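You operate a simulated robot arm through the tools that you are given. There is no shell and no other tool. Be economical: measure what you need, move in short steps, check, and stop when the job is done.

You run a simulated two-armed robot. Do the job below in one go: nothing can be reset, and whatever is moved stays where it is left.

## Task
Put the oil bottle that says "Y527" from the top of the rewind table on the top of the air pump and the oil bottle labelled "Y350" on the bed of the width gauge.

Only the result counts: the job must be done as asked and must still hold three seconds after the hand-in. Knocking over, shifting, dropping, spilling or breaking anything else fails it.

## Robot
Two 6-joint arms with two-finger parallel grippers on one trunk, on a base that drives. Base frame: it is fixed to the floor where the robot stands at the start and does not move with it; the origin is under the middle of the robot, x ahead of it, y to its left, z up. Units: m, rad, N and s.
The left shoulder is at the start at [0.06, 0.187, 1.097], the right one opposite. With the tool pointing down near the work surface each hand reaches from about 0.24 to 0.62 m from the robot's upright axis, wherever it stands, measured 20 degrees to its own side. Places, roughly: top of the air pump [0.8, -1.9, 0.9]; bed of the width gauge [0.7, 2, 0.8]. Payload 1.57 kg a hand.
The TCP of each hand is the grasp point between the finger pads, 0.03 m short of the fingertips. In the tool frame z runs along the fingers and y along their closing line. Largest opening 0.11 m; finger width 0.024, thickness 0.012; the body of the gripper, 0.048 by 0.112 m, starts 0.078 m behind the TCP.
Orientation is that of the tool frame in the base frame, as a unit quaternion [w, x, y, z]. With the fingers straight down and closing along the base's y, the tool's x points along the base's -x, its y along +y and its z along -z.

## Interface
- The arms move only by the tool jog_arm. It takes "left_rows", "right_rows" or both (then of equal length, played together; a hand with none holds still); each is a list of rows, each a list of 3 entries, a list of its own where there are three numbers: the finger opening in m, from 0 to 0.11, then the shift along the base's x, y, z in m, then the turn, a rotation vector about the base's x, y, z in rad. In form: [[hand, [x, y, z], [ax, ay, az]], ...]. A call has 1 to 20 rows; each row is the pose to reach, as a shift and turn from the pose commanded when the call began. Rows are played at 5 a second. More than 0.05 m and 0.15 rad between two rows, or a gripper value outside its range, and nothing of the call is played. Where a pose cannot be reached the arm comes as near as it can. A force on the tool above 40 N (or 10 N above the force at the start of the call, whichever is more), or a blocked arm, ends the call early, and 0.2 s more pass. Each finger travels about 0.153 m/s and halts on what it meets, pressing with about 33 N; the grip force reading is that of the motor and also rises with nothing between the fingers. The clock runs only during rows and for 0.2 s after the last one: add rows that repeat a pose to give the fingers time. It gives the time, the measured TCP pose, the force on the tool (base axes), the opening and the grip force at its end, in the units of the frame above (readings bear some noise).
- Cameras (640 x 400 px; columns grow to the right, rows downward): "scene" is now at [0.0067, 0.0112, 1.6256]; the picture's right is [0.18, -0.98, 0.00], its down [-0.84, -0.16, -0.51] and it looks along [0.50, 0.09, -0.86] (base axes); focal length 269 px, centre (320, 200). "left" rides on the left gripper at [0.07, -0.016, -0.141] in its tool frame; the picture's right is [0.23, 0.97, 0.00], its down [-0.86, 0.20, -0.48] and it looks along [-0.47, 0.11, 0.88] (tool axes); focal length 222 px, centre (320, 200). "right" rides on the right gripper at [0.07, 0.016, -0.141] in its tool frame; the picture's right is [-0.23, 0.97, 0.00], its down [-0.86, -0.20, -0.48] and it looks along [-0.47, -0.11, 0.88] (tool axes); focal length 222 px, centre (320, 200). There is no depth. A picture from a camera that has moved, and an enlarged one, comes with that camera's place and axes in the base frame and with its lens.
- get_image(camera): a new picture of that camera. It takes no simulated time.
- slide_trunk(by): slides the trunk up (or, below 0, down) by that many m; the arms and the scene camera ride with it, the base frame stays. It gives what a move gives, with no picture.
- drive_base(legs): drives the robot by 1 to 6 legs, each [ahead, left, turn to the left] in m, m and rad, along the robot's own axes; the way and the turn of a leg run together, so that a leg with both is an arc; at most 1.5 m and 3.142 rad a leg. The arms and the cameras ride along, it lands a little off, and it stops where it bumps. It gives what a move gives.
- pan_tilt(pan, tilt): turns the head with the scene camera to pan (to the left, within 1.501 rad either way) and tilt (down, from -0.506 to 1.204), counted from straight ahead of the robot. It gives what a move gives.
- inspect(camera, box): a new picture of the part [left, top, right, bottom] of that camera's present view, enlarged. It takes no simulated time.
- hand_in(): hands the job in; it is judged then, once.

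Go step by step. Nothing tells you exact positions but the pictures and the camera data: compare them with the known pose of the tool, close in by small moves and look again before you grip or let go. The budget is 120 turns and 88 pictures, counting those below and the enlarged ones. Unless the task says otherwise, let go and move clear before handing in, and close with one line.

The tools are called after ">>>" as name(argument=value, ...) on one line, values as JSON. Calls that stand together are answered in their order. jog_arm: Moves the arms, as the interface text tells. Its arguments: {"type":"object","properties":{"left_rows":{"type":"array","items":{"type":"array"}},"right_rows":{"type":"array","items":{"type":"array"}}},"required":[]} The other tools are called the same way: slide_trunk (by) slides the trunk up or down; drive_base (legs) drives the base; pan_tilt (pan, tilt) turns the head that bears the scene camera; get_image (camera) takes a picture; inspect (camera, box) takes an enlarged picture of a part of a camera's view; hand_in () hands the job in.

At the start:

```text
time: 0.0
left_tcp_pos: [0.3785, 0.1455, 1.0325]
left_tool_rot: [0.0, 0.0, 1.0, 0.0]
left_force: [0.1, -1.0, 0.1]
left_width: 0.11
left_finger_force: 0.0
right_tcp_pos: [0.4332, -0.1644, 1.0773]
right_tool_rot: [0.0, 0.0, 1.0, 0.0]
right_force: [0.3, -0.2, 0.3]
right_width: 0.11
right_finger_force: 0.1
trunk travel left (down, up): [-0.725, 0.265]
robot x, y, heading: [-0.0019, -0.0023, -0.003]
head pan, tilt: [0.182, 1.031]
```

scene: 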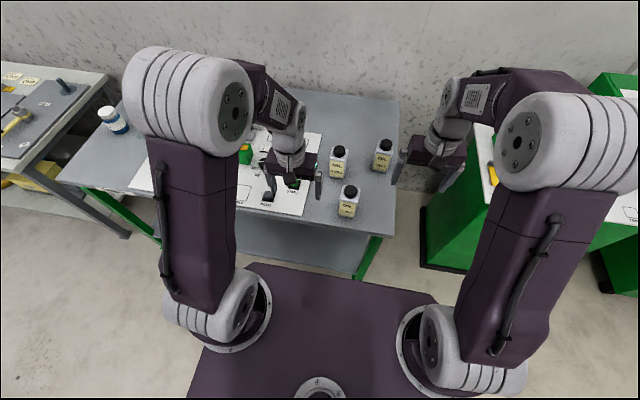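
right: 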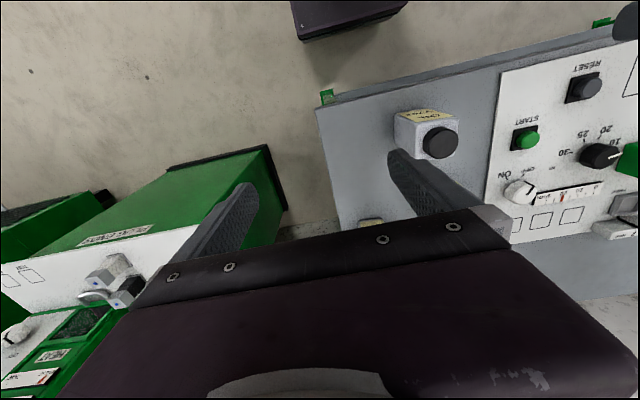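
left: 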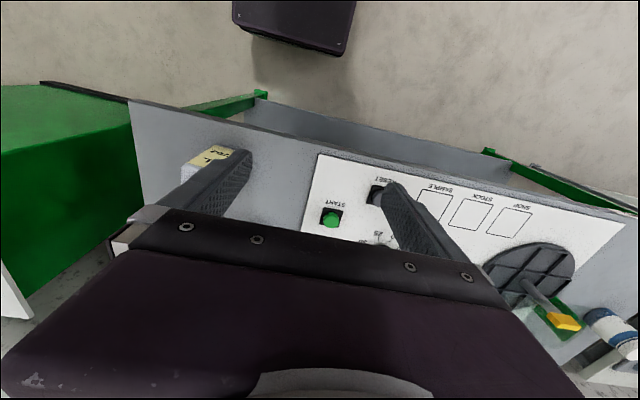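

Three oil bottles stand on the table ahead (rewind table). I enlarge the view to read their labels.

>>> inspect(camera="scene", box=[300, 120, 420, 230])

>>> inspect(camera="right", box=[340, 90, 480, 240])

```text
3.64 times, centred on (360, 175) of scene
camera zoom: at [0.0067, 0.0112, 1.6256], right [0.18, -0.98, 0.0], down [-0.84, -0.16, -0.51], along [0.5, 0.09, -0.86], focal length 977 px, centre (174, 291)
```

zoom: 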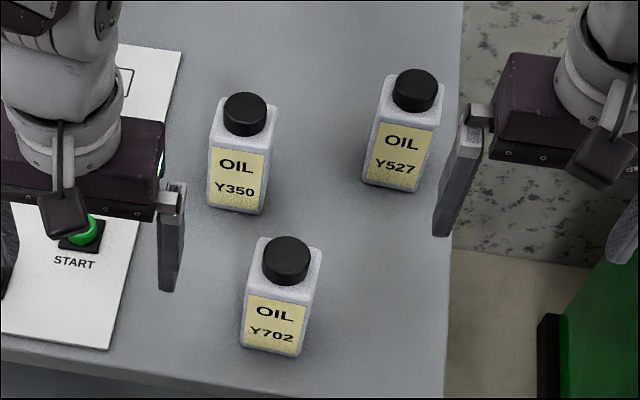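

```text
2.67 times, centred on (410, 165) of right
camera zoom: at [0.3637, -0.1477, 1.2169], right [0.23, 0.97, 0.0], down [0.86, -0.2, 0.48], along [0.47, -0.11, -0.88], focal length 592 px, centre (80, 293)
```

zoom: 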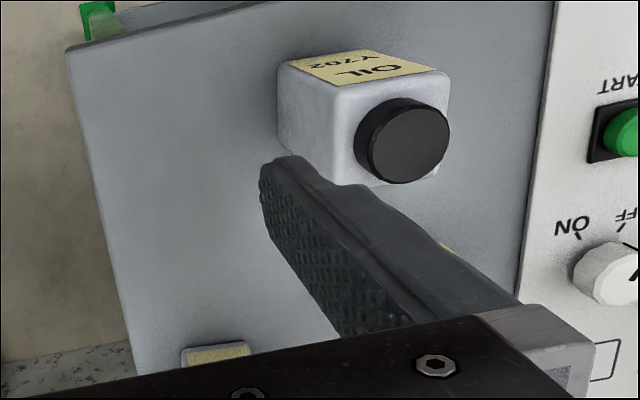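

Y350 is at about (0.635, 0.05), Y527 at about (0.70, -0.10), and Y702 is in front at (0.475, -0.01). The table's front edge is at x≈0.40. The far bottles are slightly out of reach, so I drive a little ahead.

>>> drive_base(legs=[[0.1, 0, 0]])

```text
time: 1.1
left_tcp_pos: [0.4782, 0.1453, 1.0341]
left_tool_rot: [0.0, 0.002, 1.0, 0.0]
left_force: [-0.8, 0.4, 0.5]
left_width: 0.1104
left_finger_force: 0.0
right_tcp_pos: [0.5308, -0.1652, 1.0771]
right_tool_rot: [0.0, 0.002, 1.0, 0.0]
right_force: [0.4, 1.0, 0.0]
right_width: 0.1101
right_finger_force: 0.0
trunk travel left (down, up): [-0.725, 0.265]
robot x, y, heading: [0.0979, -0.0042, -0.003]
head pan, tilt: [0.182, 1.031]
```

The base moved freely, so I go a touch further and look again.

>>> drive_base(legs=[[0.05, 0, 0]])

>>> pan_tilt(pan=0.0, tilt=0.95)

>>> get_image(camera="scene")

>>> get_image(camera="right")

```text
time: 2.1
left_tcp_pos: [0.5251, 0.1446, 1.0342]
left_tool_rot: [0.003, 0.002, 1.0, 0.0]
left_force: [-0.9, 0.1, 0.7]
left_width: 0.1101
left_finger_force: 0.0
right_tcp_pos: [0.5774, -0.1655, 1.0776]
right_tool_rot: [0.003, 0.002, 1.0, 0.0]
right_force: [-0.7, -0.2, 0.1]
right_width: 0.1099
right_finger_force: 0.1
trunk travel left (down, up): [-0.725, 0.265]
robot x, y, heading: [0.151, 0.0006, -0.003]
head pan, tilt: [0.182, 1.031]
```

```text
time: 2.8
left_tcp_pos: [0.5292, 0.1459, 1.0321]
left_tool_rot: [-0.001, 0.002, 1.0, 0.001]
left_force: [0.1, 0.5, -0.1]
left_width: 0.1104
left_finger_force: 0.0
right_tcp_pos: [0.5835, -0.166, 1.077]
right_tool_rot: [-0.001, 0.002, 1.0, 0.0]
right_force: [-0.1, 0.0, -0.7]
right_width: 0.11
right_finger_force: 0.0
trunk travel left (down, up): [-0.725, 0.265]
robot x, y, heading: [0.1495, -0.0009, -0.002]
head pan, tilt: [0.0, 0.949]
```

```text
82 pictures are left
camera scene: at [0.1639, -0.0014, 1.6314], right [0.0, -1.0, 0.0], down [-0.81, 0.0, -0.58], along [0.58, 0.0, -0.81], focal length 269 px, centre (320, 200)
```

scene: 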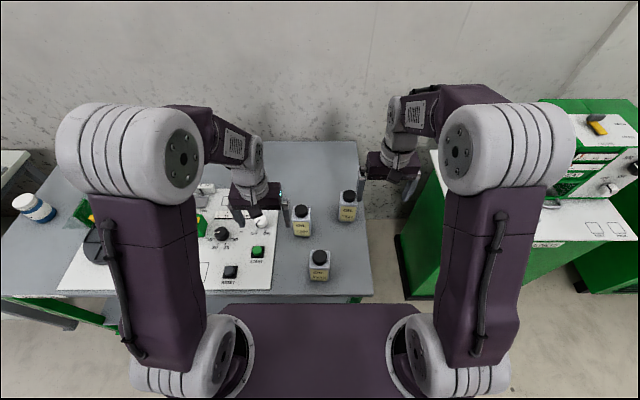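

```text
81 pictures are left
camera right: at [0.5138, -0.1492, 1.2166], right [0.23, 0.97, 0.0], down [0.85, -0.2, 0.48], along [0.46, -0.11, -0.88], focal length 222 px, centre (320, 200)
```

right: 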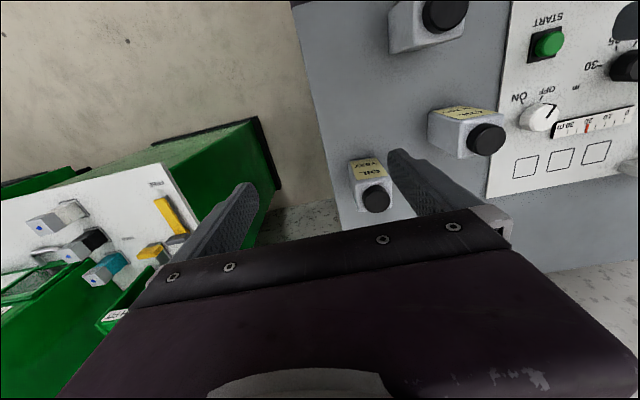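

I take a close-up of all bottles to fix their positions.

>>> inspect(camera="scene", box=[270, 170, 390, 290])

>>> inspect(camera="right", box=[330, 80, 530, 230])

```text
3.33 times, centred on (330, 230) of scene
camera zoom: at [0.1639, -0.0014, 1.6314], right [0.0, -1.0, 0.0], down [-0.81, 0.0, -0.58], along [0.58, 0.0, -0.81], focal length 895 px, centre (287, 100)
```

zoom: 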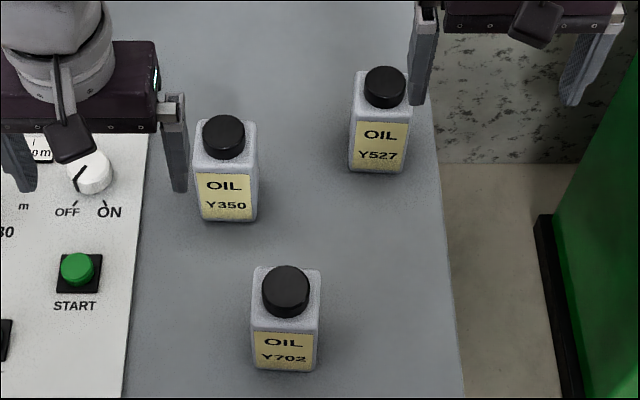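

```text
2.67 times, centred on (430, 155) of right
camera zoom: at [0.5138, -0.1492, 1.2166], right [0.23, 0.97, 0.0], down [0.85, -0.2, 0.48], along [0.46, -0.11, -0.88], focal length 592 px, centre (27, 320)
```

zoom: 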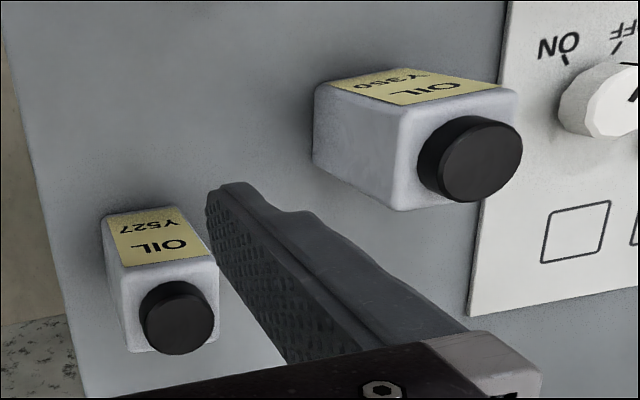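

The two views put the Y527 cap at about (0.70, -0.101, 0.911) and the Y350 cap at (0.640, 0.059). I bring both hands above them, with the right hand turned slightly to match its bottle.

>>> jog_arm(right_rows=[[0.11, [0.04, 0.022, 0], [0, 0, -0.04]], [0.11, [0.08, 0.044, -0.01], [0, 0, -0.08]], [0.11, [0.117, 0.065, -0.03], [0, 0, -0.08]], [0.11, [0.117, 0.065, -0.06], [0, 0, -0.08]], [0.11, [0.117, 0.065, -0.06], [0, 0, -0.08]]], left_rows=[[0.11, [0.035, -0.03, 0], [0, 0, 0]], [0.11, [0.07, -0.06, 0], [0, 0, 0]], [0.11, [0.111, -0.087, 0], [0, 0, 0]], [0.11, [0.111, -0.087, -0.01], [0, 0, 0]], [0.11, [0.111, -0.087, -0.01], [0, 0, 0]]])

>>> get_image(camera="right")

>>> get_image(camera="left")

>>> inspect(camera="scene", box=[240, 130, 400, 290])

```text
time: 4.0
left_tcp_pos: [0.6378, 0.0586, 1.0238]
left_tool_rot: [-0.001, 0.002, 1.0, 0.0]
left_force: [0.4, 0.0, 0.7]
left_width: 0.1098
left_finger_force: 0.1
right_tcp_pos: [0.6965, -0.1005, 1.0141]
right_tool_rot: [-0.001, 0.042, 0.999, 0.0]
right_force: [0.0, -0.4, 0.6]
right_width: 0.1102
right_finger_force: 0.1
trunk travel left (down, up): [-0.725, 0.265]
robot x, y, heading: [0.1501, -0.0002, -0.004]
head pan, tilt: [0.0, 0.949]
```

```text
78 pictures are left
camera right: at [0.6288, -0.0791, 1.1548], right [0.31, 0.95, 0.0], down [0.84, -0.27, 0.48], along [0.46, -0.15, -0.88], focal length 222 px, centre (320, 200)
```

right: 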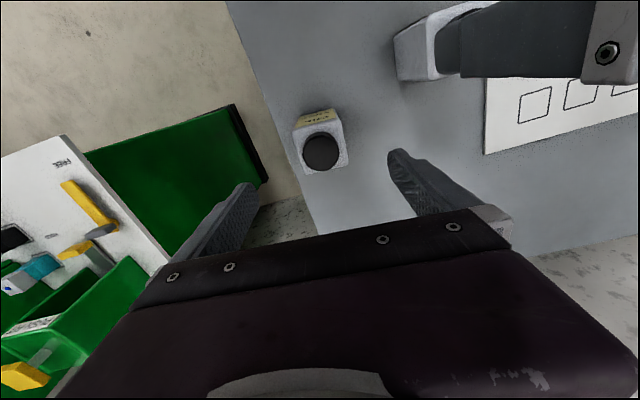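

```text
77 pictures are left
camera left: at [0.5675, 0.0435, 1.1634], right [-0.22, 0.97, 0.0], down [0.86, 0.2, 0.48], along [0.47, 0.11, -0.88], focal length 222 px, centre (320, 200)
```

left: 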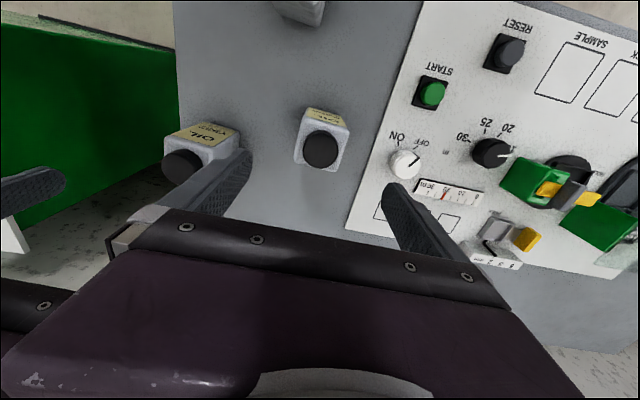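

```text
2.50 times, centred on (320, 210) of scene
camera zoom: at [0.1617, -0.0014, 1.6314], right [0.0, -1.0, 0.0], down [-0.81, 0.0, -0.58], along [0.58, 0.0, -0.81], focal length 671 px, centre (320, 175)
```

zoom: 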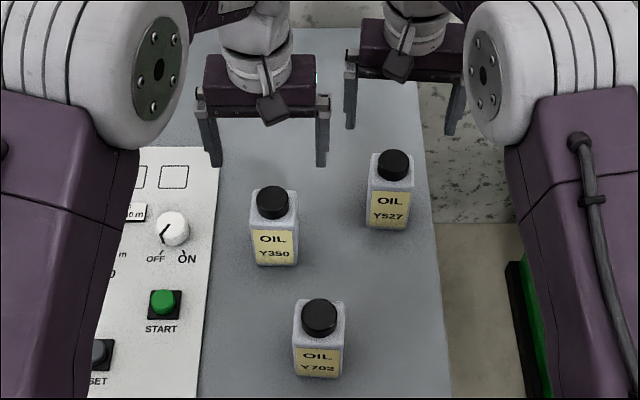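

Both wrist views put the caps right between the fingers (within 3 mm). I descend and grip both bottles on the body.

>>> jog_arm(right_rows=[[0.11, [0.002, 0, -0.045], [0, 0, 0]], [0.11, [0.002, 0, -0.09], [0, 0, 0]], [0.11, [0.002, 0, -0.13], [0, 0, 0]], [0.11, [0.002, 0, -0.165], [0, 0, 0]], [0.11, [0.002, 0, -0.165], [0, 0, 0]]], left_rows=[[0.11, [0.0, 0.002, -0.045], [0, 0, 0]], [0.11, [0.0, 0.002, -0.09], [0, 0, 0]], [0.11, [0.0, 0.002, -0.13], [0, 0, 0]], [0.11, [0.0, 0.002, -0.17], [0, 0, 0]], [0.11, [0.0, 0.002, -0.17], [0, 0, 0]]])

>>> inspect(camera="scene", box=[240, 130, 400, 290])

>>> get_image(camera="right")

>>> get_image(camera="left")

```text
time: 5.2
left_tcp_pos: [0.6372, 0.0609, 0.8554]
left_tool_rot: [0.001, 0.002, 1.0, 0.0]
left_force: [-0.5, 0.6, 0.5]
left_width: 0.1103
left_finger_force: 0.0
right_tcp_pos: [0.701, -0.1011, 0.8532]
right_tool_rot: [0.001, 0.041, 0.999, 0.0]
right_force: [-0.4, -0.3, -0.3]
right_width: 0.1098
right_finger_force: 0.1
trunk travel left (down, up): [-0.725, 0.265]
robot x, y, heading: [0.1498, -0.002, -0.007]
head pan, tilt: [0.0, 0.949]
```

```text
2.50 times, centred on (320, 210) of scene
camera zoom: at [0.1609, -0.0014, 1.6314], right [0.0, -1.0, 0.0], down [-0.81, 0.0, -0.58], along [0.58, 0.0, -0.81], focal length 671 px, centre (320, 175)
```

zoom: 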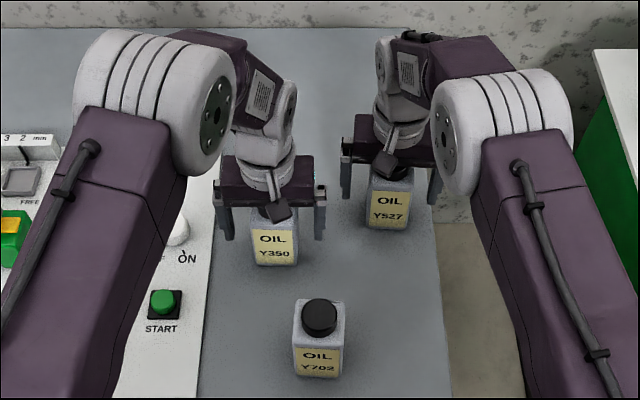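

```text
74 pictures are left
camera right: at [0.6326, -0.0791, 0.9922], right [0.31, 0.95, 0.0], down [0.83, -0.27, 0.48], along [0.46, -0.15, -0.88], focal length 222 px, centre (320, 200)
```

right: 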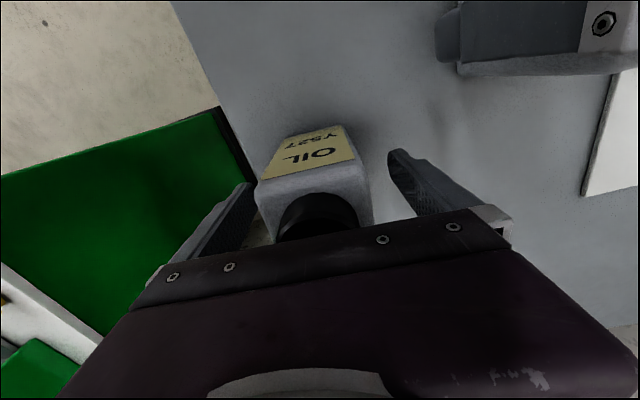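

```text
73 pictures are left
camera left: at [0.5656, 0.0465, 0.9955], right [-0.22, 0.97, 0.0], down [0.86, 0.2, 0.48], along [0.47, 0.11, -0.88], focal length 222 px, centre (320, 200)
```

left: 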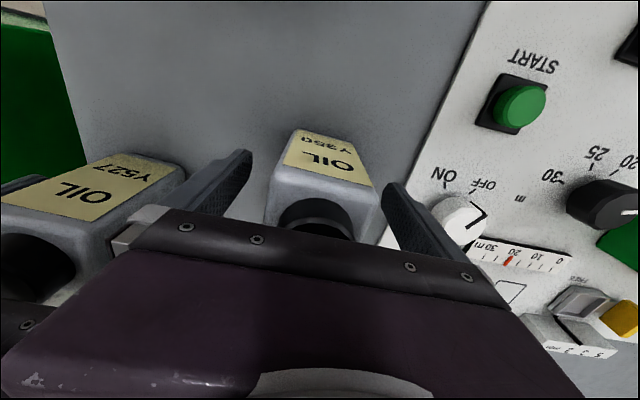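

Both bottles sit centred between the open fingers and are square to them. I close.

>>> jog_arm(right_rows=[[0.08, [0, 0, 0], [0, 0, 0]], [0.06, [0, 0, 0], [0, 0, 0]], [0.04, [0, 0, 0], [0, 0, 0]], [0.03, [0, 0, 0], [0, 0, 0]], [0.03, [0, 0, 0], [0, 0, 0]]], left_rows=[[0.08, [0, 0, 0], [0, 0, 0]], [0.06, [0, 0, 0], [0, 0, 0]], [0.04, [0, 0, 0], [0, 0, 0]], [0.03, [0, 0, 0], [0, 0, 0]], [0.03, [0, 0, 0], [0, 0, 0]]])

```text
time: 6.4
left_tcp_pos: [0.6367, 0.0612, 0.8541]
left_tool_rot: [0.001, 0.002, 1.0, 0.001]
left_force: [0.4, -0.2, 0.2]
left_width: 0.0601
left_finger_force: 32.6
right_tcp_pos: [0.7007, -0.1011, 0.8509]
right_tool_rot: [0.0, 0.042, 0.999, 0.0]
right_force: [-0.3, 1.1, 0.8]
right_width: 0.06
right_finger_force: 33.5
trunk travel left (down, up): [-0.725, 0.265]
robot x, y, heading: [0.1484, -0.0014, -0.002]
head pan, tilt: [0.0, 0.949]
```

Both are held at 60 mm. I lift them 0.2 m.

>>> jog_arm(right_rows=[[0.03, [0, 0, 0.03], [0, 0, 0]], [0.03, [0, 0, 0.07], [0, 0, 0]], [0.03, [0, 0, 0.11], [0, 0, 0]], [0.03, [0, 0, 0.15], [0, 0, 0]], [0.03, [0, 0, 0.2], [0, 0, 0]], [0.03, [0, 0, 0.2], [0, 0, 0]]], left_rows=[[0.03, [0, 0, 0.03], [0, 0, 0]], [0.03, [0, 0, 0.07], [0, 0, 0]], [0.03, [0, 0, 0.11], [0, 0, 0]], [0.03, [0, 0, 0.15], [0, 0, 0]], [0.03, [0, 0, 0.2], [0, 0, 0]], [0.03, [0, 0, 0.2], [0, 0, 0]]])

>>> get_image(camera="scene")

```text
time: 7.8
left_tcp_pos: [0.6389, 0.0615, 1.0518]
left_tool_rot: [-0.001, 0.002, 1.0, 0.001]
left_force: [-0.2, 0.0, -3.5]
left_width: 0.0601
left_finger_force: 33.3
right_tcp_pos: [0.7017, -0.1022, 1.0533]
right_tool_rot: [-0.001, 0.042, 0.999, 0.0]
right_force: [0.6, -0.1, -3.0]
right_width: 0.0598
right_finger_force: 33.2
trunk travel left (down, up): [-0.725, 0.265]
robot x, y, heading: [0.1519, -0.0044, -0.005]
head pan, tilt: [0.0, 0.949]
```

```text
72 pictures are left
camera scene: at [0.1648, -0.0015, 1.6313], right [0.0, -1.0, 0.0], down [-0.81, 0.0, -0.58], along [0.58, 0.0, -0.81], focal length 269 px, centre (320, 200)
```

scene: 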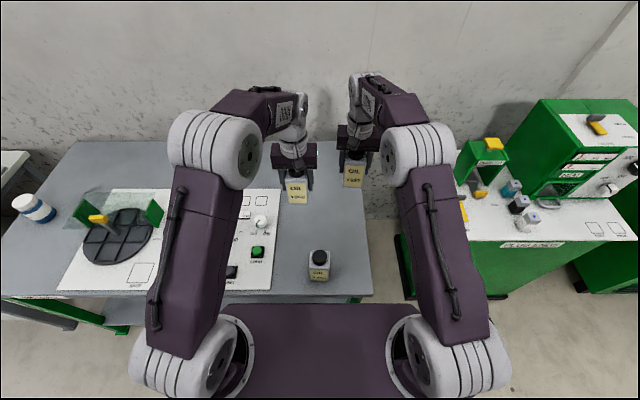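

Both bottles are in hand. I back away from the table and look to the right and left.

>>> drive_base(legs=[[-0.5, 0, 0]])

>>> pan_tilt(pan=-1.1, tilt=0.45)

>>> get_image(camera="scene")

```text
time: 10.6
left_tcp_pos: [0.1636, 0.06, 1.051]
left_tool_rot: [-0.001, 0.005, 1.0, 0.0]
left_force: [0.1, -0.5, -3.3]
left_width: 0.0601
left_finger_force: 33.0
right_tcp_pos: [0.2238, -0.103, 1.0528]
right_tool_rot: [-0.001, 0.044, 0.999, -0.001]
right_force: [0.8, -0.6, -3.1]
right_width: 0.0598
right_finger_force: 32.4
trunk travel left (down, up): [-0.725, 0.265]
robot x, y, heading: [-0.3324, 0.0036, -0.01]
head pan, tilt: [0.0, 0.949]
```

```text
time: 12.0
left_tcp_pos: [0.1621, 0.0605, 1.0506]
left_tool_rot: [0.0, 0.005, 1.0, 0.0]
left_force: [0.5, 0.4, -3.8]
left_width: 0.0599
left_finger_force: 33.6
right_tcp_pos: [0.224, -0.1033, 1.0545]
right_tool_rot: [0.0, 0.045, 0.999, 0.0]
right_force: [0.0, 0.1, -3.5]
right_width: 0.0599
right_finger_force: 32.9
trunk travel left (down, up): [-0.725, 0.265]
robot x, y, heading: [-0.3239, 0.0038, -0.008]
head pan, tilt: [-1.1, 0.45]
```

```text
71 pictures are left
camera scene: at [-0.3451, -0.0801, 1.6733], right [-0.9, -0.45, 0.0], down [-0.2, 0.39, -0.9], along [0.4, -0.81, -0.44], focal length 269 px, centre (320, 200)
```

scene: 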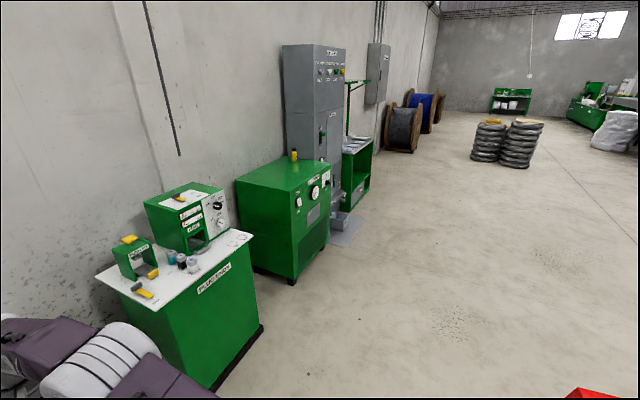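

The green cabinet with the gauge at about (0.8, -1.9) should be the air pump. I check it and its label, and also look left.

>>> inspect(camera="scene", box=[220, 130, 380, 290])

>>> pan_tilt(pan=1.1, tilt=0.45)

>>> get_image(camera="scene")

```text
2.50 times, centred on (300, 210) of scene
camera zoom: at [-0.3451, -0.0801, 1.6733], right [-0.9, -0.45, 0.0], down [-0.2, 0.39, -0.9], along [0.4, -0.81, -0.44], focal length 671 px, centre (370, 175)
```

zoom: 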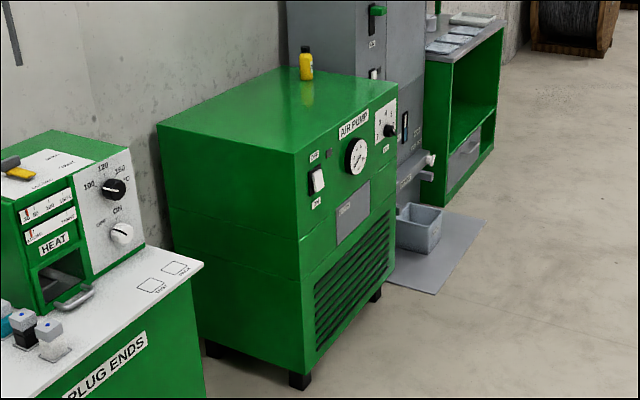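

```text
time: 14.0
left_tcp_pos: [0.1624, 0.0609, 1.051]
left_tool_rot: [-0.001, 0.005, 1.0, 0.0]
left_force: [-1.0, -0.2, -3.6]
left_width: 0.0599
left_finger_force: 33.0
right_tcp_pos: [0.2238, -0.1029, 1.0527]
right_tool_rot: [0.0, 0.044, 0.999, 0.0]
right_force: [1.0, -0.1, -2.4]
right_width: 0.06
right_finger_force: 33.0
trunk travel left (down, up): [-0.725, 0.265]
robot x, y, heading: [-0.3276, 0.0025, -0.007]
head pan, tilt: [1.1, 0.45]
```

```text
69 pictures are left
camera scene: at [-0.3433, 0.0836, 1.6734], right [0.89, -0.46, 0.0], down [-0.2, -0.39, -0.9], along [0.42, 0.8, -0.44], focal length 269 px, centre (320, 200)
```

scene: 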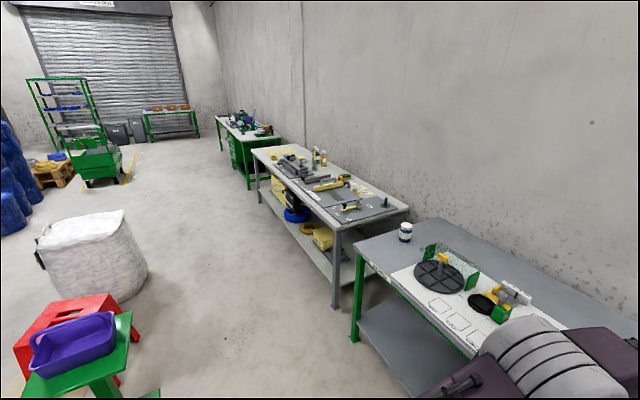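

The air pump's top spans about x 0.59–1.1 and y −1.53…−2.1, with a yellow bottle near its right back. I strafe right in clear space, then look at it from the front.

>>> drive_base(legs=[[0, -0.85, 0], [0, -0.8, 0]])

>>> pan_tilt(pan=-0.15, tilt=0.6)

>>> get_image(camera="scene")

```text
time: 22.4
left_tcp_pos: [0.1687, -1.5672, 1.0507]
left_tool_rot: [-0.001, -0.001, 1.0, 0.0]
left_force: [0.5, -0.2, -3.6]
left_width: 0.0599
left_finger_force: 33.2
right_tcp_pos: [0.2315, -1.7307, 1.0524]
right_tool_rot: [0.0, 0.041, 0.999, -0.001]
right_force: [0.8, 0.7, -3.6]
right_width: 0.0599
right_finger_force: 33.1
trunk travel left (down, up): [-0.725, 0.265]
robot x, y, heading: [-0.319, -1.6306, -0.003]
head pan, tilt: [1.1, 0.45]
```

```text
time: 23.8
left_tcp_pos: [0.1679, -1.5682, 1.0514]
left_tool_rot: [-0.001, -0.001, 1.0, -0.001]
left_force: [-0.1, -0.5, -2.6]
left_width: 0.0598
left_finger_force: 32.9
right_tcp_pos: [0.2314, -1.7315, 1.054]
right_tool_rot: [0.0, 0.039, 0.999, 0.0]
right_force: [0.7, 0.3, -3.3]
right_width: 0.0598
right_finger_force: 32.9
trunk travel left (down, up): [-0.725, 0.265]
robot x, y, heading: [-0.3159, -1.63, 0.005]
head pan, tilt: [-0.15, 0.6]
```

```text
68 pictures are left
camera scene: at [-0.2913, -1.6458, 1.6598], right [-0.15, -0.99, 0.0], down [-0.56, 0.08, -0.82], along [0.82, -0.12, -0.57], focal length 269 px, centre (320, 200)
```

scene: 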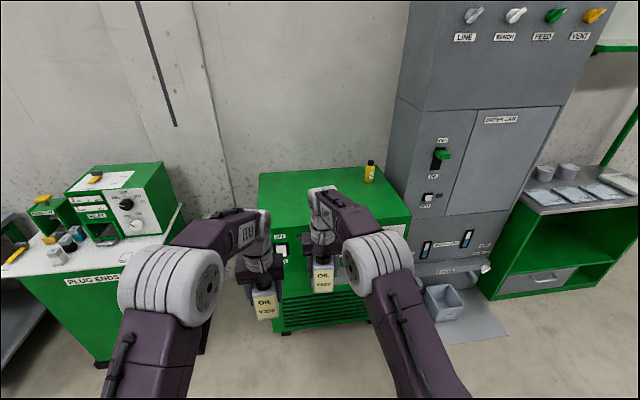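

The pump top is clear in front, and the spot near (0.75, -1.75) is free. I raise the trunk for clearance and drive ahead.

>>> slide_trunk(by=0.1)

>>> drive_base(legs=[[0.5, 0, 0]])

>>> pan_tilt(pan=-0.15, tilt=0.85)

>>> get_image(camera="scene")

>>> get_image(camera="right")

>>> get_image(camera="left")

```text
time: 25.1
left_tcp_pos: [0.1705, -1.568, 1.151]
left_tool_rot: [0.0, -0.001, 1.0, 0.001]
left_force: [0.8, -0.4, -4.0]
left_width: 0.0597
left_finger_force: 33.2
right_tcp_pos: [0.2317, -1.7297, 1.1533]
right_tool_rot: [-0.001, 0.039, 0.999, 0.0]
right_force: [0.0, -0.9, -4.0]
right_width: 0.0599
right_finger_force: 33.3
trunk travel left (down, up): [-0.825, 0.165]
robot x, y, heading: [-0.3213, -1.6334, 0.003]
head pan, tilt: [-0.15, 0.6]
```

```text
time: 28.1
left_tcp_pos: [0.6801, -1.5681, 1.1521]
left_tool_rot: [0.0, -0.001, 1.0, 0.001]
left_force: [0.3, 0.7, -3.8]
left_width: 0.0598
left_finger_force: 33.7
right_tcp_pos: [0.7425, -1.7301, 1.1535]
right_tool_rot: [0.0, 0.039, 0.999, 0.0]
right_force: [-0.8, 0.1, -3.6]
right_width: 0.0597
right_finger_force: 33.1
trunk travel left (down, up): [-0.825, 0.165]
robot x, y, heading: [0.1924, -1.628, 0.004]
head pan, tilt: [-0.15, 0.6]
```

```text
time: 28.9
left_tcp_pos: [0.6817, -1.5663, 1.1521]
left_tool_rot: [-0.001, -0.001, 1.0, 0.0]
left_force: [1.0, -0.2, -4.2]
left_width: 0.0596
left_finger_force: 32.7
right_tcp_pos: [0.7447, -1.7302, 1.153]
right_tool_rot: [0.0, 0.039, 0.999, 0.001]
right_force: [0.7, 0.5, -3.2]
right_width: 0.0599
right_finger_force: 33.3
trunk travel left (down, up): [-0.825, 0.165]
robot x, y, heading: [0.1943, -1.6311, 0.002]
head pan, tilt: [-0.15, 0.85]
```

```text
67 pictures are left
camera scene: at [0.2115, -1.6436, 1.7389], right [-0.15, -0.99, 0.0], down [-0.74, 0.11, -0.66], along [0.65, -0.1, -0.75], focal length 269 px, centre (320, 200)
```

scene: 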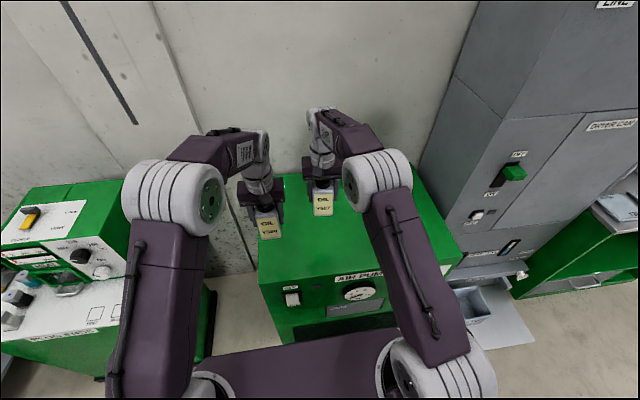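

```text
66 pictures are left
camera right: at [0.6769, -1.7085, 1.2933], right [0.3, 0.95, 0.0], down [0.84, -0.27, 0.48], along [0.45, -0.14, -0.88], focal length 222 px, centre (320, 200)
```

right: 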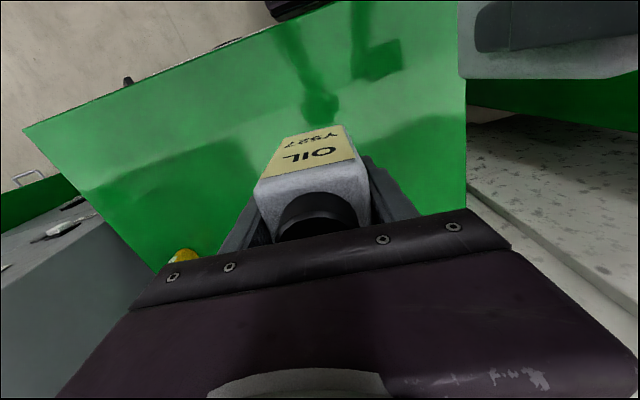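

```text
65 pictures are left
camera left: at [0.6118, -1.5823, 1.2921], right [-0.23, 0.97, 0.0], down [0.86, 0.2, 0.48], along [0.46, 0.11, -0.88], focal length 222 px, centre (320, 200)
```

left: 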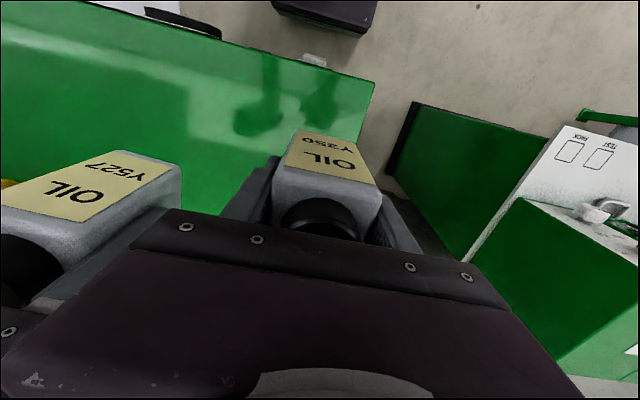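

Y527 hangs over the pump, 0.15 m in from the front edge and 0.24 m from the left edge. I lower it to just above the surface.

>>> jog_arm(right_rows=[[0.03, [0, 0, -0.04], [0, 0, 0]], [0.03, [0, 0, -0.08], [0, 0, 0]], [0.03, [0, 0, -0.11], [0, 0, 0]], [0.03, [0, 0, -0.14], [0, 0, 0]], [0.03, [0, 0, -0.15], [0, 0, 0]], [0.03, [0, 0, -0.15], [0, 0, 0]]])

>>> get_image(camera="right")

>>> get_image(camera="left")

>>> inspect(camera="scene", box=[260, 130, 400, 260])

```text
time: 30.3
left_tcp_pos: [0.6809, -1.5665, 1.151]
left_tool_rot: [0.0, -0.001, 1.0, 0.0]
left_force: [0.7, 0.3, -3.5]
left_width: 0.0599
left_finger_force: 32.7
right_tcp_pos: [0.7451, -1.7285, 1.0026]
right_tool_rot: [0.0, 0.04, 0.999, 0.0]
right_force: [0.0, 0.0, -3.1]
right_width: 0.06
right_finger_force: 32.7
trunk travel left (down, up): [-0.825, 0.165]
robot x, y, heading: [0.1923, -1.6352, 0.002]
head pan, tilt: [-0.15, 0.85]
```

```text
64 pictures are left
camera right: at [0.6769, -1.707, 1.1421], right [0.3, 0.95, 0.0], down [0.84, -0.27, 0.48], along [0.46, -0.14, -0.88], focal length 222 px, centre (320, 200)
```

right: 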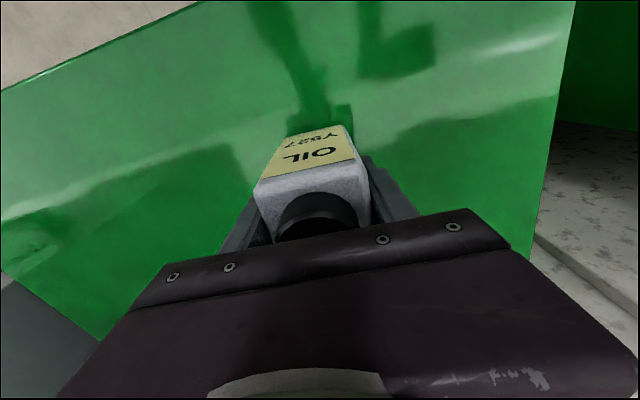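

```text
63 pictures are left
camera left: at [0.611, -1.5824, 1.2924], right [-0.23, 0.97, 0.0], down [0.86, 0.2, 0.48], along [0.47, 0.11, -0.88], focal length 222 px, centre (320, 200)
```

left: 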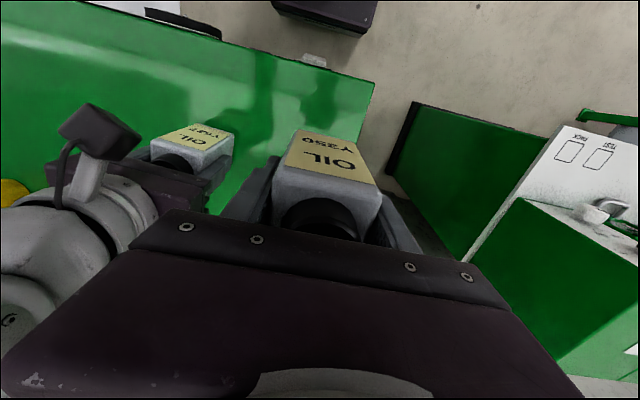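

```text
3.08 times, centred on (330, 195) of scene
camera zoom: at [0.2103, -1.6436, 1.7389], right [-0.15, -0.99, 0.0], down [-0.74, 0.11, -0.66], along [0.65, -0.1, -0.75], focal length 826 px, centre (289, 215)
```

zoom: 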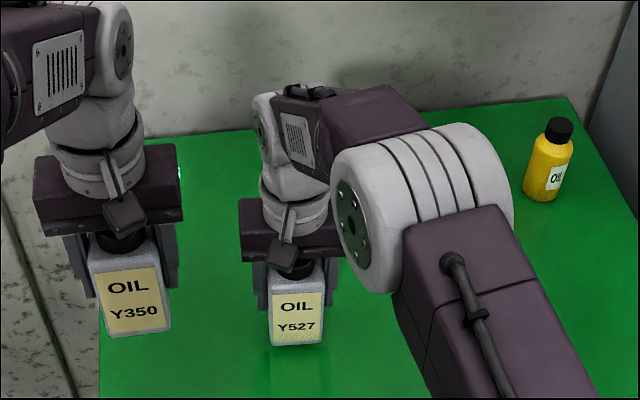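

Just a few centimetres remain. I lower in small steps and watch the force.

>>> jog_arm(right_rows=[[0.03, [0, 0, -0.01], [0, 0, 0]], [0.03, [0, 0, -0.018], [0, 0, 0]], [0.03, [0, 0, -0.024], [0, 0, 0]], [0.03, [0, 0, -0.026], [0, 0, 0]], [0.03, [0, 0, -0.026], [0, 0, 0]]])

>>> inspect(camera="scene", box=[300, 160, 360, 220])

```text
time: 31.5
left_tcp_pos: [0.6773, -1.5658, 1.1534]
left_tool_rot: [0.001, -0.001, 1.0, 0.0]
left_force: [0.1, 0.4, -4.0]
left_width: 0.0598
left_finger_force: 33.3
right_tcp_pos: [0.7416, -1.7286, 0.9798]
right_tool_rot: [0.003, 0.04, 0.999, -0.001]
right_force: [3.7, -0.1, 29.3]
right_width: 0.0597
right_finger_force: 33.1
trunk travel left (down, up): [-0.825, 0.165]
robot x, y, heading: [0.192, -1.6316, 0.001]
head pan, tilt: [-0.15, 0.85]
```

```text
6.67 times, centred on (330, 190) of scene
camera zoom: at [0.2057, -1.6425, 1.7391], right [-0.15, -0.99, 0.0], down [-0.74, 0.11, -0.66], along [0.65, -0.1, -0.75], focal length 1790 px, centre (253, 267)
```

zoom: 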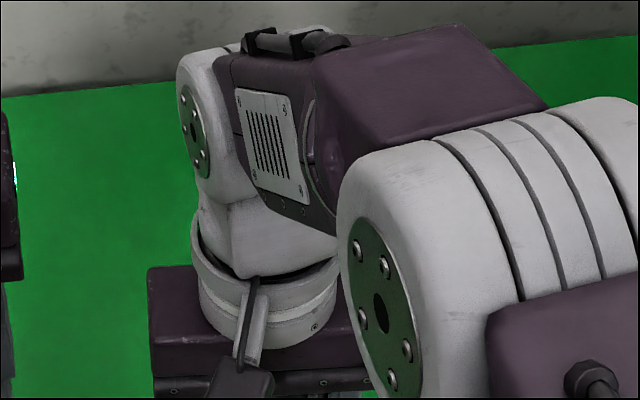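

The bottle is on the pump, pressing at about 30 N. I ease up a little to relieve the push.

>>> jog_arm(right_rows=[[0.03, [0, 0, 0.002], [0, 0, 0]], [0.03, [0, 0, 0.002], [0, 0, 0]]])

```text
time: 32.1
left_tcp_pos: [0.6791, -1.5657, 1.1521]
left_tool_rot: [0.0, -0.001, 1.0, 0.0]
left_force: [-0.1, -0.4, -3.3]
left_width: 0.06
left_finger_force: 33.1
right_tcp_pos: [0.741, -1.7283, 0.9796]
right_tool_rot: [0.0, 0.04, 0.999, 0.0]
right_force: [1.2, 3.0, 12.1]
right_width: 0.0599
right_finger_force: 33.0
trunk travel left (down, up): [-0.825, 0.165]
robot x, y, heading: [0.1936, -1.6331, 0.0]
head pan, tilt: [-0.15, 0.85]
```

The force is down to 12 N. One more millimetre up, then I open slowly.

>>> jog_arm(right_rows=[[0.03, [0, 0, 0.0015], [0, 0, 0]], [0.055, [0, 0, 0.0015], [0, 0, 0]], [0.07, [0, 0, 0.0015], [0, 0, 0]], [0.09, [0, 0, 0.0015], [0, 0, 0]], [0.11, [0, 0, 0.0015], [0, 0, 0]], [0.11, [0, 0, 0.0015], [0, 0, 0]]])

>>> get_image(camera="right")

```text
time: 33.5
left_tcp_pos: [0.6802, -1.5678, 1.1518]
left_tool_rot: [-0.001, -0.001, 1.0, 0.0]
left_force: [-0.5, -0.6, -2.5]
left_width: 0.06
left_finger_force: 33.2
right_tcp_pos: [0.7431, -1.7305, 0.9804]
right_tool_rot: [0.0, 0.04, 0.999, 0.0]
right_force: [-0.3, 0.3, 0.7]
right_width: 0.1101
right_finger_force: 0.1
trunk travel left (down, up): [-0.825, 0.165]
robot x, y, heading: [0.1899, -1.6305, 0.007]
head pan, tilt: [-0.15, 0.85]
```

```text
60 pictures are left
camera right: at [0.6757, -1.7083, 1.1209], right [0.3, 0.95, 0.0], down [0.84, -0.27, 0.48], along [0.46, -0.14, -0.88], focal length 222 px, centre (320, 200)
```

right: 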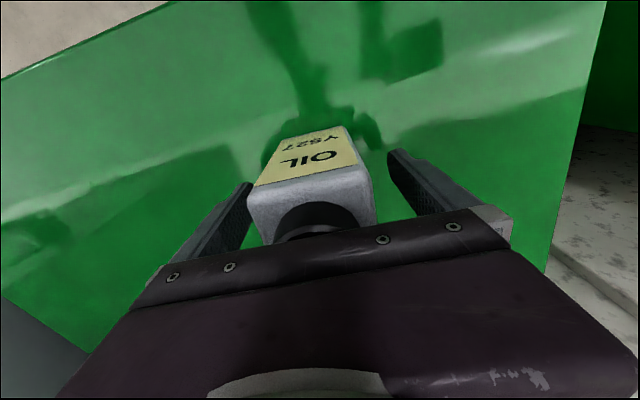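

The bottle stands upright and free. I raise the right hand straight up.

>>> jog_arm(right_rows=[[0.11, [0, 0, 0.03], [0, 0, 0]], [0.11, [0, 0, 0.07], [0, 0, 0]], [0.11, [0, 0, 0.11], [0, 0, 0]], [0.11, [0, 0, 0.15], [0, 0, 0]], [0.11, [0, 0, 0.17], [0, 0, 0]], [0.11, [0, 0, 0.17], [0, 0, 0]]])

>>> drive_base(legs=[[-0.5, 0, 0]])

>>> get_image(camera="scene")

```text
time: 34.9
left_tcp_pos: [0.6815, -1.5659, 1.1513]
left_tool_rot: [-0.001, -0.001, 1.0, 0.0]
left_force: [0.6, -0.5, -4.5]
left_width: 0.0598
left_finger_force: 33.1
right_tcp_pos: [0.7457, -1.73, 1.1504]
right_tool_rot: [-0.001, 0.039, 0.999, 0.0]
right_force: [-0.8, 0.2, 0.3]
right_width: 0.1098
right_finger_force: 0.0
trunk travel left (down, up): [-0.825, 0.165]
robot x, y, heading: [0.1932, -1.6309, -0.002]
head pan, tilt: [-0.15, 0.85]
```

```text
time: 37.9
left_tcp_pos: [0.1806, -1.5718, 1.1507]
left_tool_rot: [-0.001, 0.009, 1.0, 0.001]
left_force: [0.2, 0.4, -3.5]
left_width: 0.06
left_finger_force: 32.9
right_tcp_pos: [0.2415, -1.7362, 1.1506]
right_tool_rot: [-0.001, 0.049, 0.999, 0.0]
right_force: [0.6, 0.3, 0.3]
right_width: 0.1101
right_finger_force: 0.0
trunk travel left (down, up): [-0.825, 0.165]
robot x, y, heading: [-0.3105, -1.6233, -0.013]
head pan, tilt: [-0.15, 0.85]
```

```text
59 pictures are left
camera scene: at [-0.2906, -1.6399, 1.7389], right [-0.17, -0.99, 0.0], down [-0.74, 0.12, -0.66], along [0.65, -0.11, -0.75], focal length 269 px, centre (320, 200)
```

scene: 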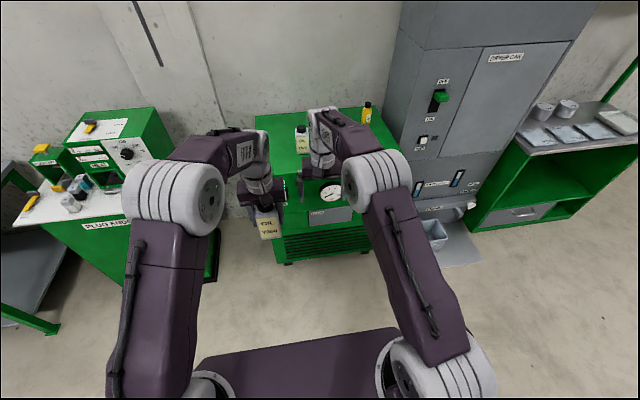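

Y527 stands on the pump. Now I strafe left towards the width gauge, keeping clear of the stool and bag behind, and look partway.

>>> drive_base(legs=[[0.1, 0, 0.013], [0, 1.2, 0], [0, 1.2, 0]])

>>> pan_tilt(pan=0.7, tilt=0.6)

>>> get_image(camera="scene")

>>> pan_tilt(pan=1.5, tilt=0.6)

>>> get_image(camera="scene")

```text
time: 50.4
left_tcp_pos: [0.2809, 0.8283, 1.1512]
left_tool_rot: [0.0, 0.001, 1.0, 0.0]
left_force: [0.2, 0.4, -3.1]
left_width: 0.0597
left_finger_force: 33.5
right_tcp_pos: [0.3456, 0.6641, 1.1515]
right_tool_rot: [0.0, 0.041, 0.999, 0.0]
right_force: [0.3, 0.2, 0.2]
right_width: 0.1101
right_finger_force: 0.1
trunk travel left (down, up): [-0.825, 0.165]
robot x, y, heading: [-0.2082, 0.7684, -0.004]
head pan, tilt: [-0.15, 0.85]
```

```text
time: 51.5
left_tcp_pos: [0.2801, 0.8266, 1.1515]
left_tool_rot: [-0.001, 0.0, 1.0, 0.001]
left_force: [-0.5, 0.3, -3.2]
left_width: 0.0597
left_finger_force: 33.2
right_tcp_pos: [0.3449, 0.6649, 1.1504]
right_tool_rot: [0.0, 0.041, 0.999, 0.0]
right_force: [0.9, -0.5, 0.2]
right_width: 0.1101
right_finger_force: 0.2
trunk travel left (down, up): [-0.825, 0.165]
robot x, y, heading: [-0.2077, 0.7657, -0.003]
head pan, tilt: [0.7, 0.6]
```

```text
58 pictures are left
camera scene: at [-0.1992, 0.8219, 1.7598], right [0.64, -0.77, 0.0], down [-0.43, -0.36, -0.82], along [0.63, 0.53, -0.57], focal length 269 px, centre (320, 200)
```

scene: 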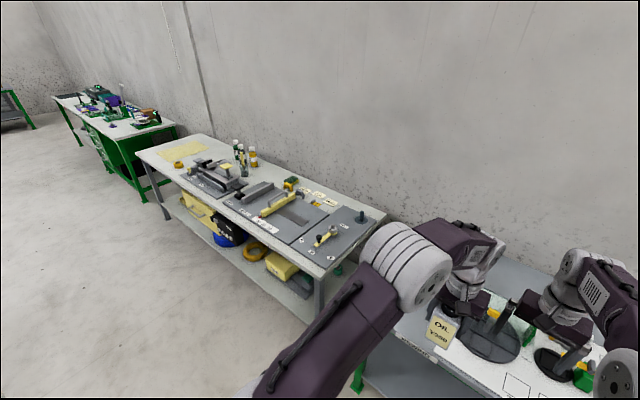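

```text
time: 52.6
left_tcp_pos: [0.2812, 0.8274, 1.1506]
left_tool_rot: [-0.001, 0.0, 1.0, 0.001]
left_force: [-0.6, 0.1, -2.9]
left_width: 0.06
left_finger_force: 33.0
right_tcp_pos: [0.3448, 0.6638, 1.1507]
right_tool_rot: [0.001, 0.041, 0.999, 0.0]
right_force: [0.6, -0.2, 0.2]
right_width: 0.1099
right_finger_force: 0.1
trunk travel left (down, up): [-0.825, 0.165]
robot x, y, heading: [-0.2075, 0.7685, -0.005]
head pan, tilt: [1.499, 0.6]
```

```text
57 pictures are left
camera scene: at [-0.2604, 0.8534, 1.7598], right [1.0, -0.07, 0.0], down [-0.04, -0.56, -0.83], along [0.06, 0.82, -0.56], focal length 269 px, centre (320, 200)
```

scene: 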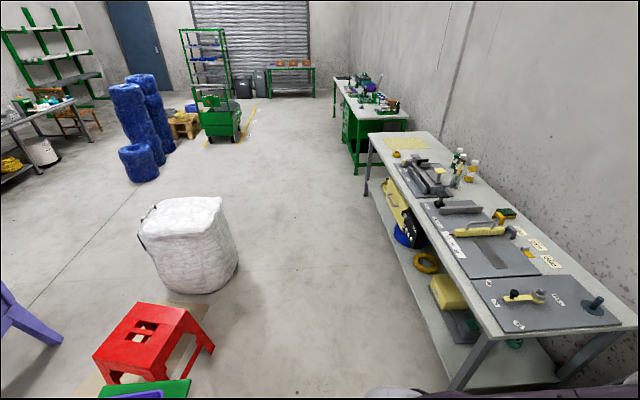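

The bench ahead-left holds three fixtures, and the place given matches the middle one. I zoom in to read the labels.

>>> inspect(camera="scene", box=[370, 130, 630, 340])

>>> inspect(camera="scene", box=[410, 190, 570, 290])

```text
1.90 times, centred on (500, 235) of scene
camera zoom: at [-0.2604, 0.8534, 1.7598], right [1.0, -0.07, 0.0], down [-0.04, -0.56, -0.83], along [0.06, 0.82, -0.56], focal length 512 px, centre (-23, 133)
```

zoom: 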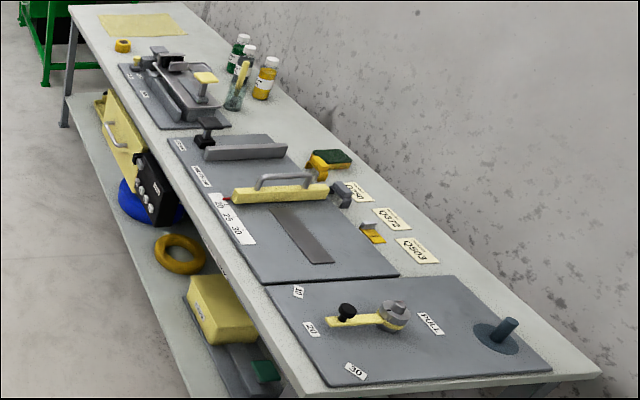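

```text
4.00 times, centred on (490, 240) of scene
camera zoom: at [-0.2604, 0.8534, 1.7598], right [1.0, -0.07, 0.0], down [-0.04, -0.56, -0.83], along [0.06, 0.82, -0.56], focal length 1074 px, centre (-360, 40)
```

zoom: 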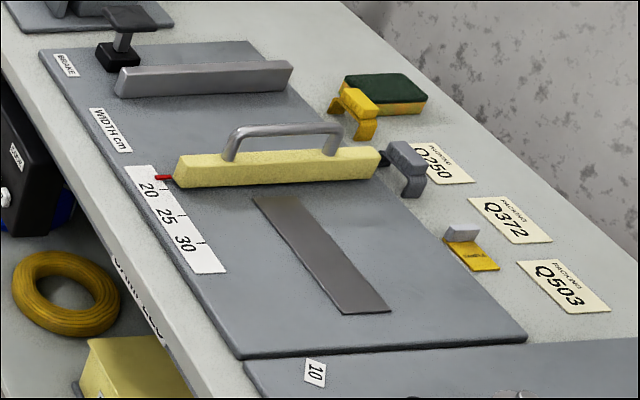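

The middle plate ("WIDTH cm") is the width gauge. Its bed between the jaws runs about x 0.55–0.82 and y 1.89–2.06. I strafe to be in front of it.

>>> drive_base(legs=[[0, 1.07, 0.004]])

>>> pan_tilt(pan=0.1, tilt=0.75)

>>> get_image(camera="scene")

```text
time: 58.2
left_tcp_pos: [0.3066, 1.8899, 1.1517]
left_tool_rot: [-0.002, 0.02, 1.0, 0.0]
left_force: [0.3, 0.2, -3.5]
left_width: 0.0601
left_finger_force: 32.8
right_tcp_pos: [0.3643, 1.7225, 1.1507]
right_tool_rot: [0.0, 0.061, 0.998, 0.0]
right_force: [-0.2, 0.0, 0.2]
right_width: 0.11
right_finger_force: 0.0
trunk travel left (down, up): [-0.825, 0.165]
robot x, y, heading: [-0.1845, 1.8478, -0.038]
head pan, tilt: [1.499, 0.6]
```

```text
time: 59.7
left_tcp_pos: [0.3051, 1.8894, 1.1518]
left_tool_rot: [-0.002, 0.021, 1.0, -0.001]
left_force: [0.2, 0.3, -3.5]
left_width: 0.0598
left_finger_force: 32.8
right_tcp_pos: [0.3635, 1.7237, 1.1511]
right_tool_rot: [0.0, 0.06, 0.998, 0.0]
right_force: [-0.5, 0.0, -0.5]
right_width: 0.11
right_finger_force: 0.1
trunk travel left (down, up): [-0.825, 0.165]
robot x, y, heading: [-0.1896, 1.8458, -0.038]
head pan, tilt: [0.099, 0.75]
```

```text
54 pictures are left
camera scene: at [-0.1616, 1.8529, 1.7469], right [0.06, -1.0, 0.0], down [-0.68, -0.04, -0.73], along [0.73, 0.04, -0.68], focal length 269 px, centre (320, 200)
```

scene: 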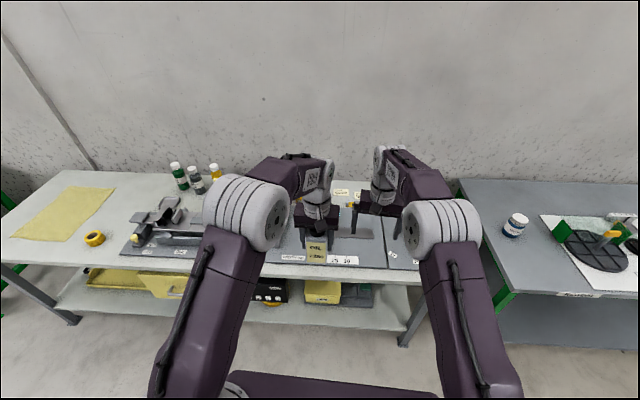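

I straighten the heading and drive ahead; the bottle bottom is at z≈1.07, clear of everything on the bench.

>>> drive_base(legs=[[0.29, 0.0, 0.038]])

>>> get_image(camera="left")

>>> get_image(camera="scene")

>>> get_image(camera="right")

```text
time: 61.8
left_tcp_pos: [0.5971, 1.8985, 1.1528]
left_tool_rot: [0.0, 0.004, 1.0, 0.0]
left_force: [-0.3, -0.4, -3.7]
left_width: 0.0597
left_finger_force: 32.6
right_tcp_pos: [0.6586, 1.7355, 1.152]
right_tool_rot: [0.0, 0.044, 0.999, 0.0]
right_force: [0.5, 0.2, 0.6]
right_width: 0.1099
right_finger_force: 0.1
trunk travel left (down, up): [-0.825, 0.165]
robot x, y, heading: [0.1074, 1.8428, -0.008]
head pan, tilt: [0.099, 0.75]
```

```text
53 pictures are left
camera left: at [0.5253, 1.8841, 1.2932], right [-0.22, 0.98, 0.0], down [0.86, 0.19, 0.48], along [0.47, 0.11, -0.88], focal length 222 px, centre (320, 200)
```

left: 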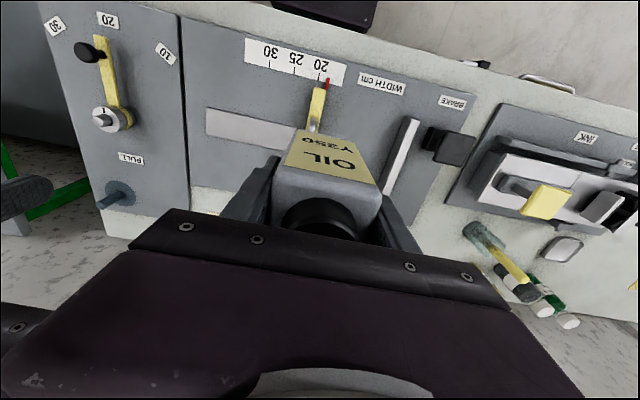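

```text
52 pictures are left
camera scene: at [0.1287, 1.8465, 1.747], right [0.09, -1.0, 0.0], down [-0.68, -0.06, -0.73], along [0.73, 0.07, -0.68], focal length 269 px, centre (320, 200)
```

scene: 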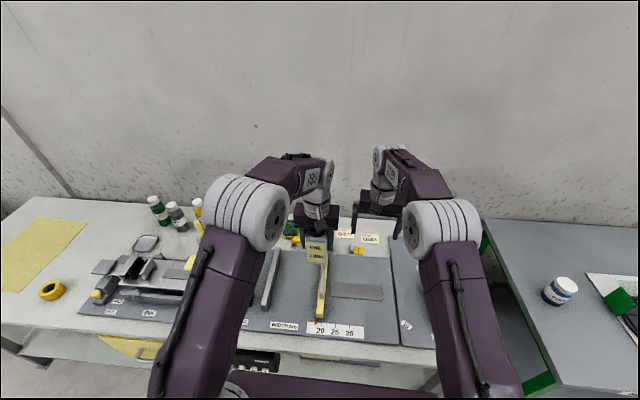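

```text
51 pictures are left
camera right: at [0.591, 1.7568, 1.2918], right [0.31, 0.95, 0.0], down [0.83, -0.27, 0.48], along [0.46, -0.15, -0.88], focal length 222 px, centre (320, 200)
```

right: 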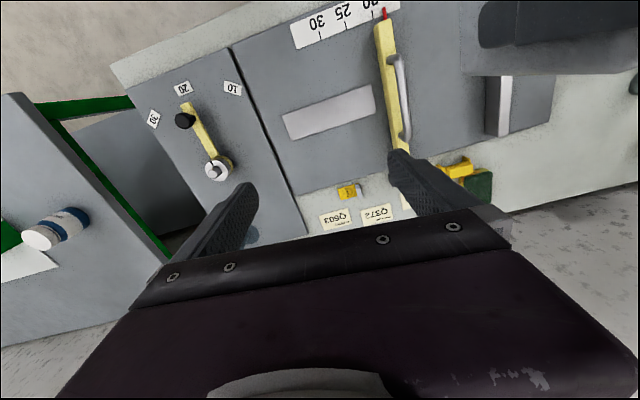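

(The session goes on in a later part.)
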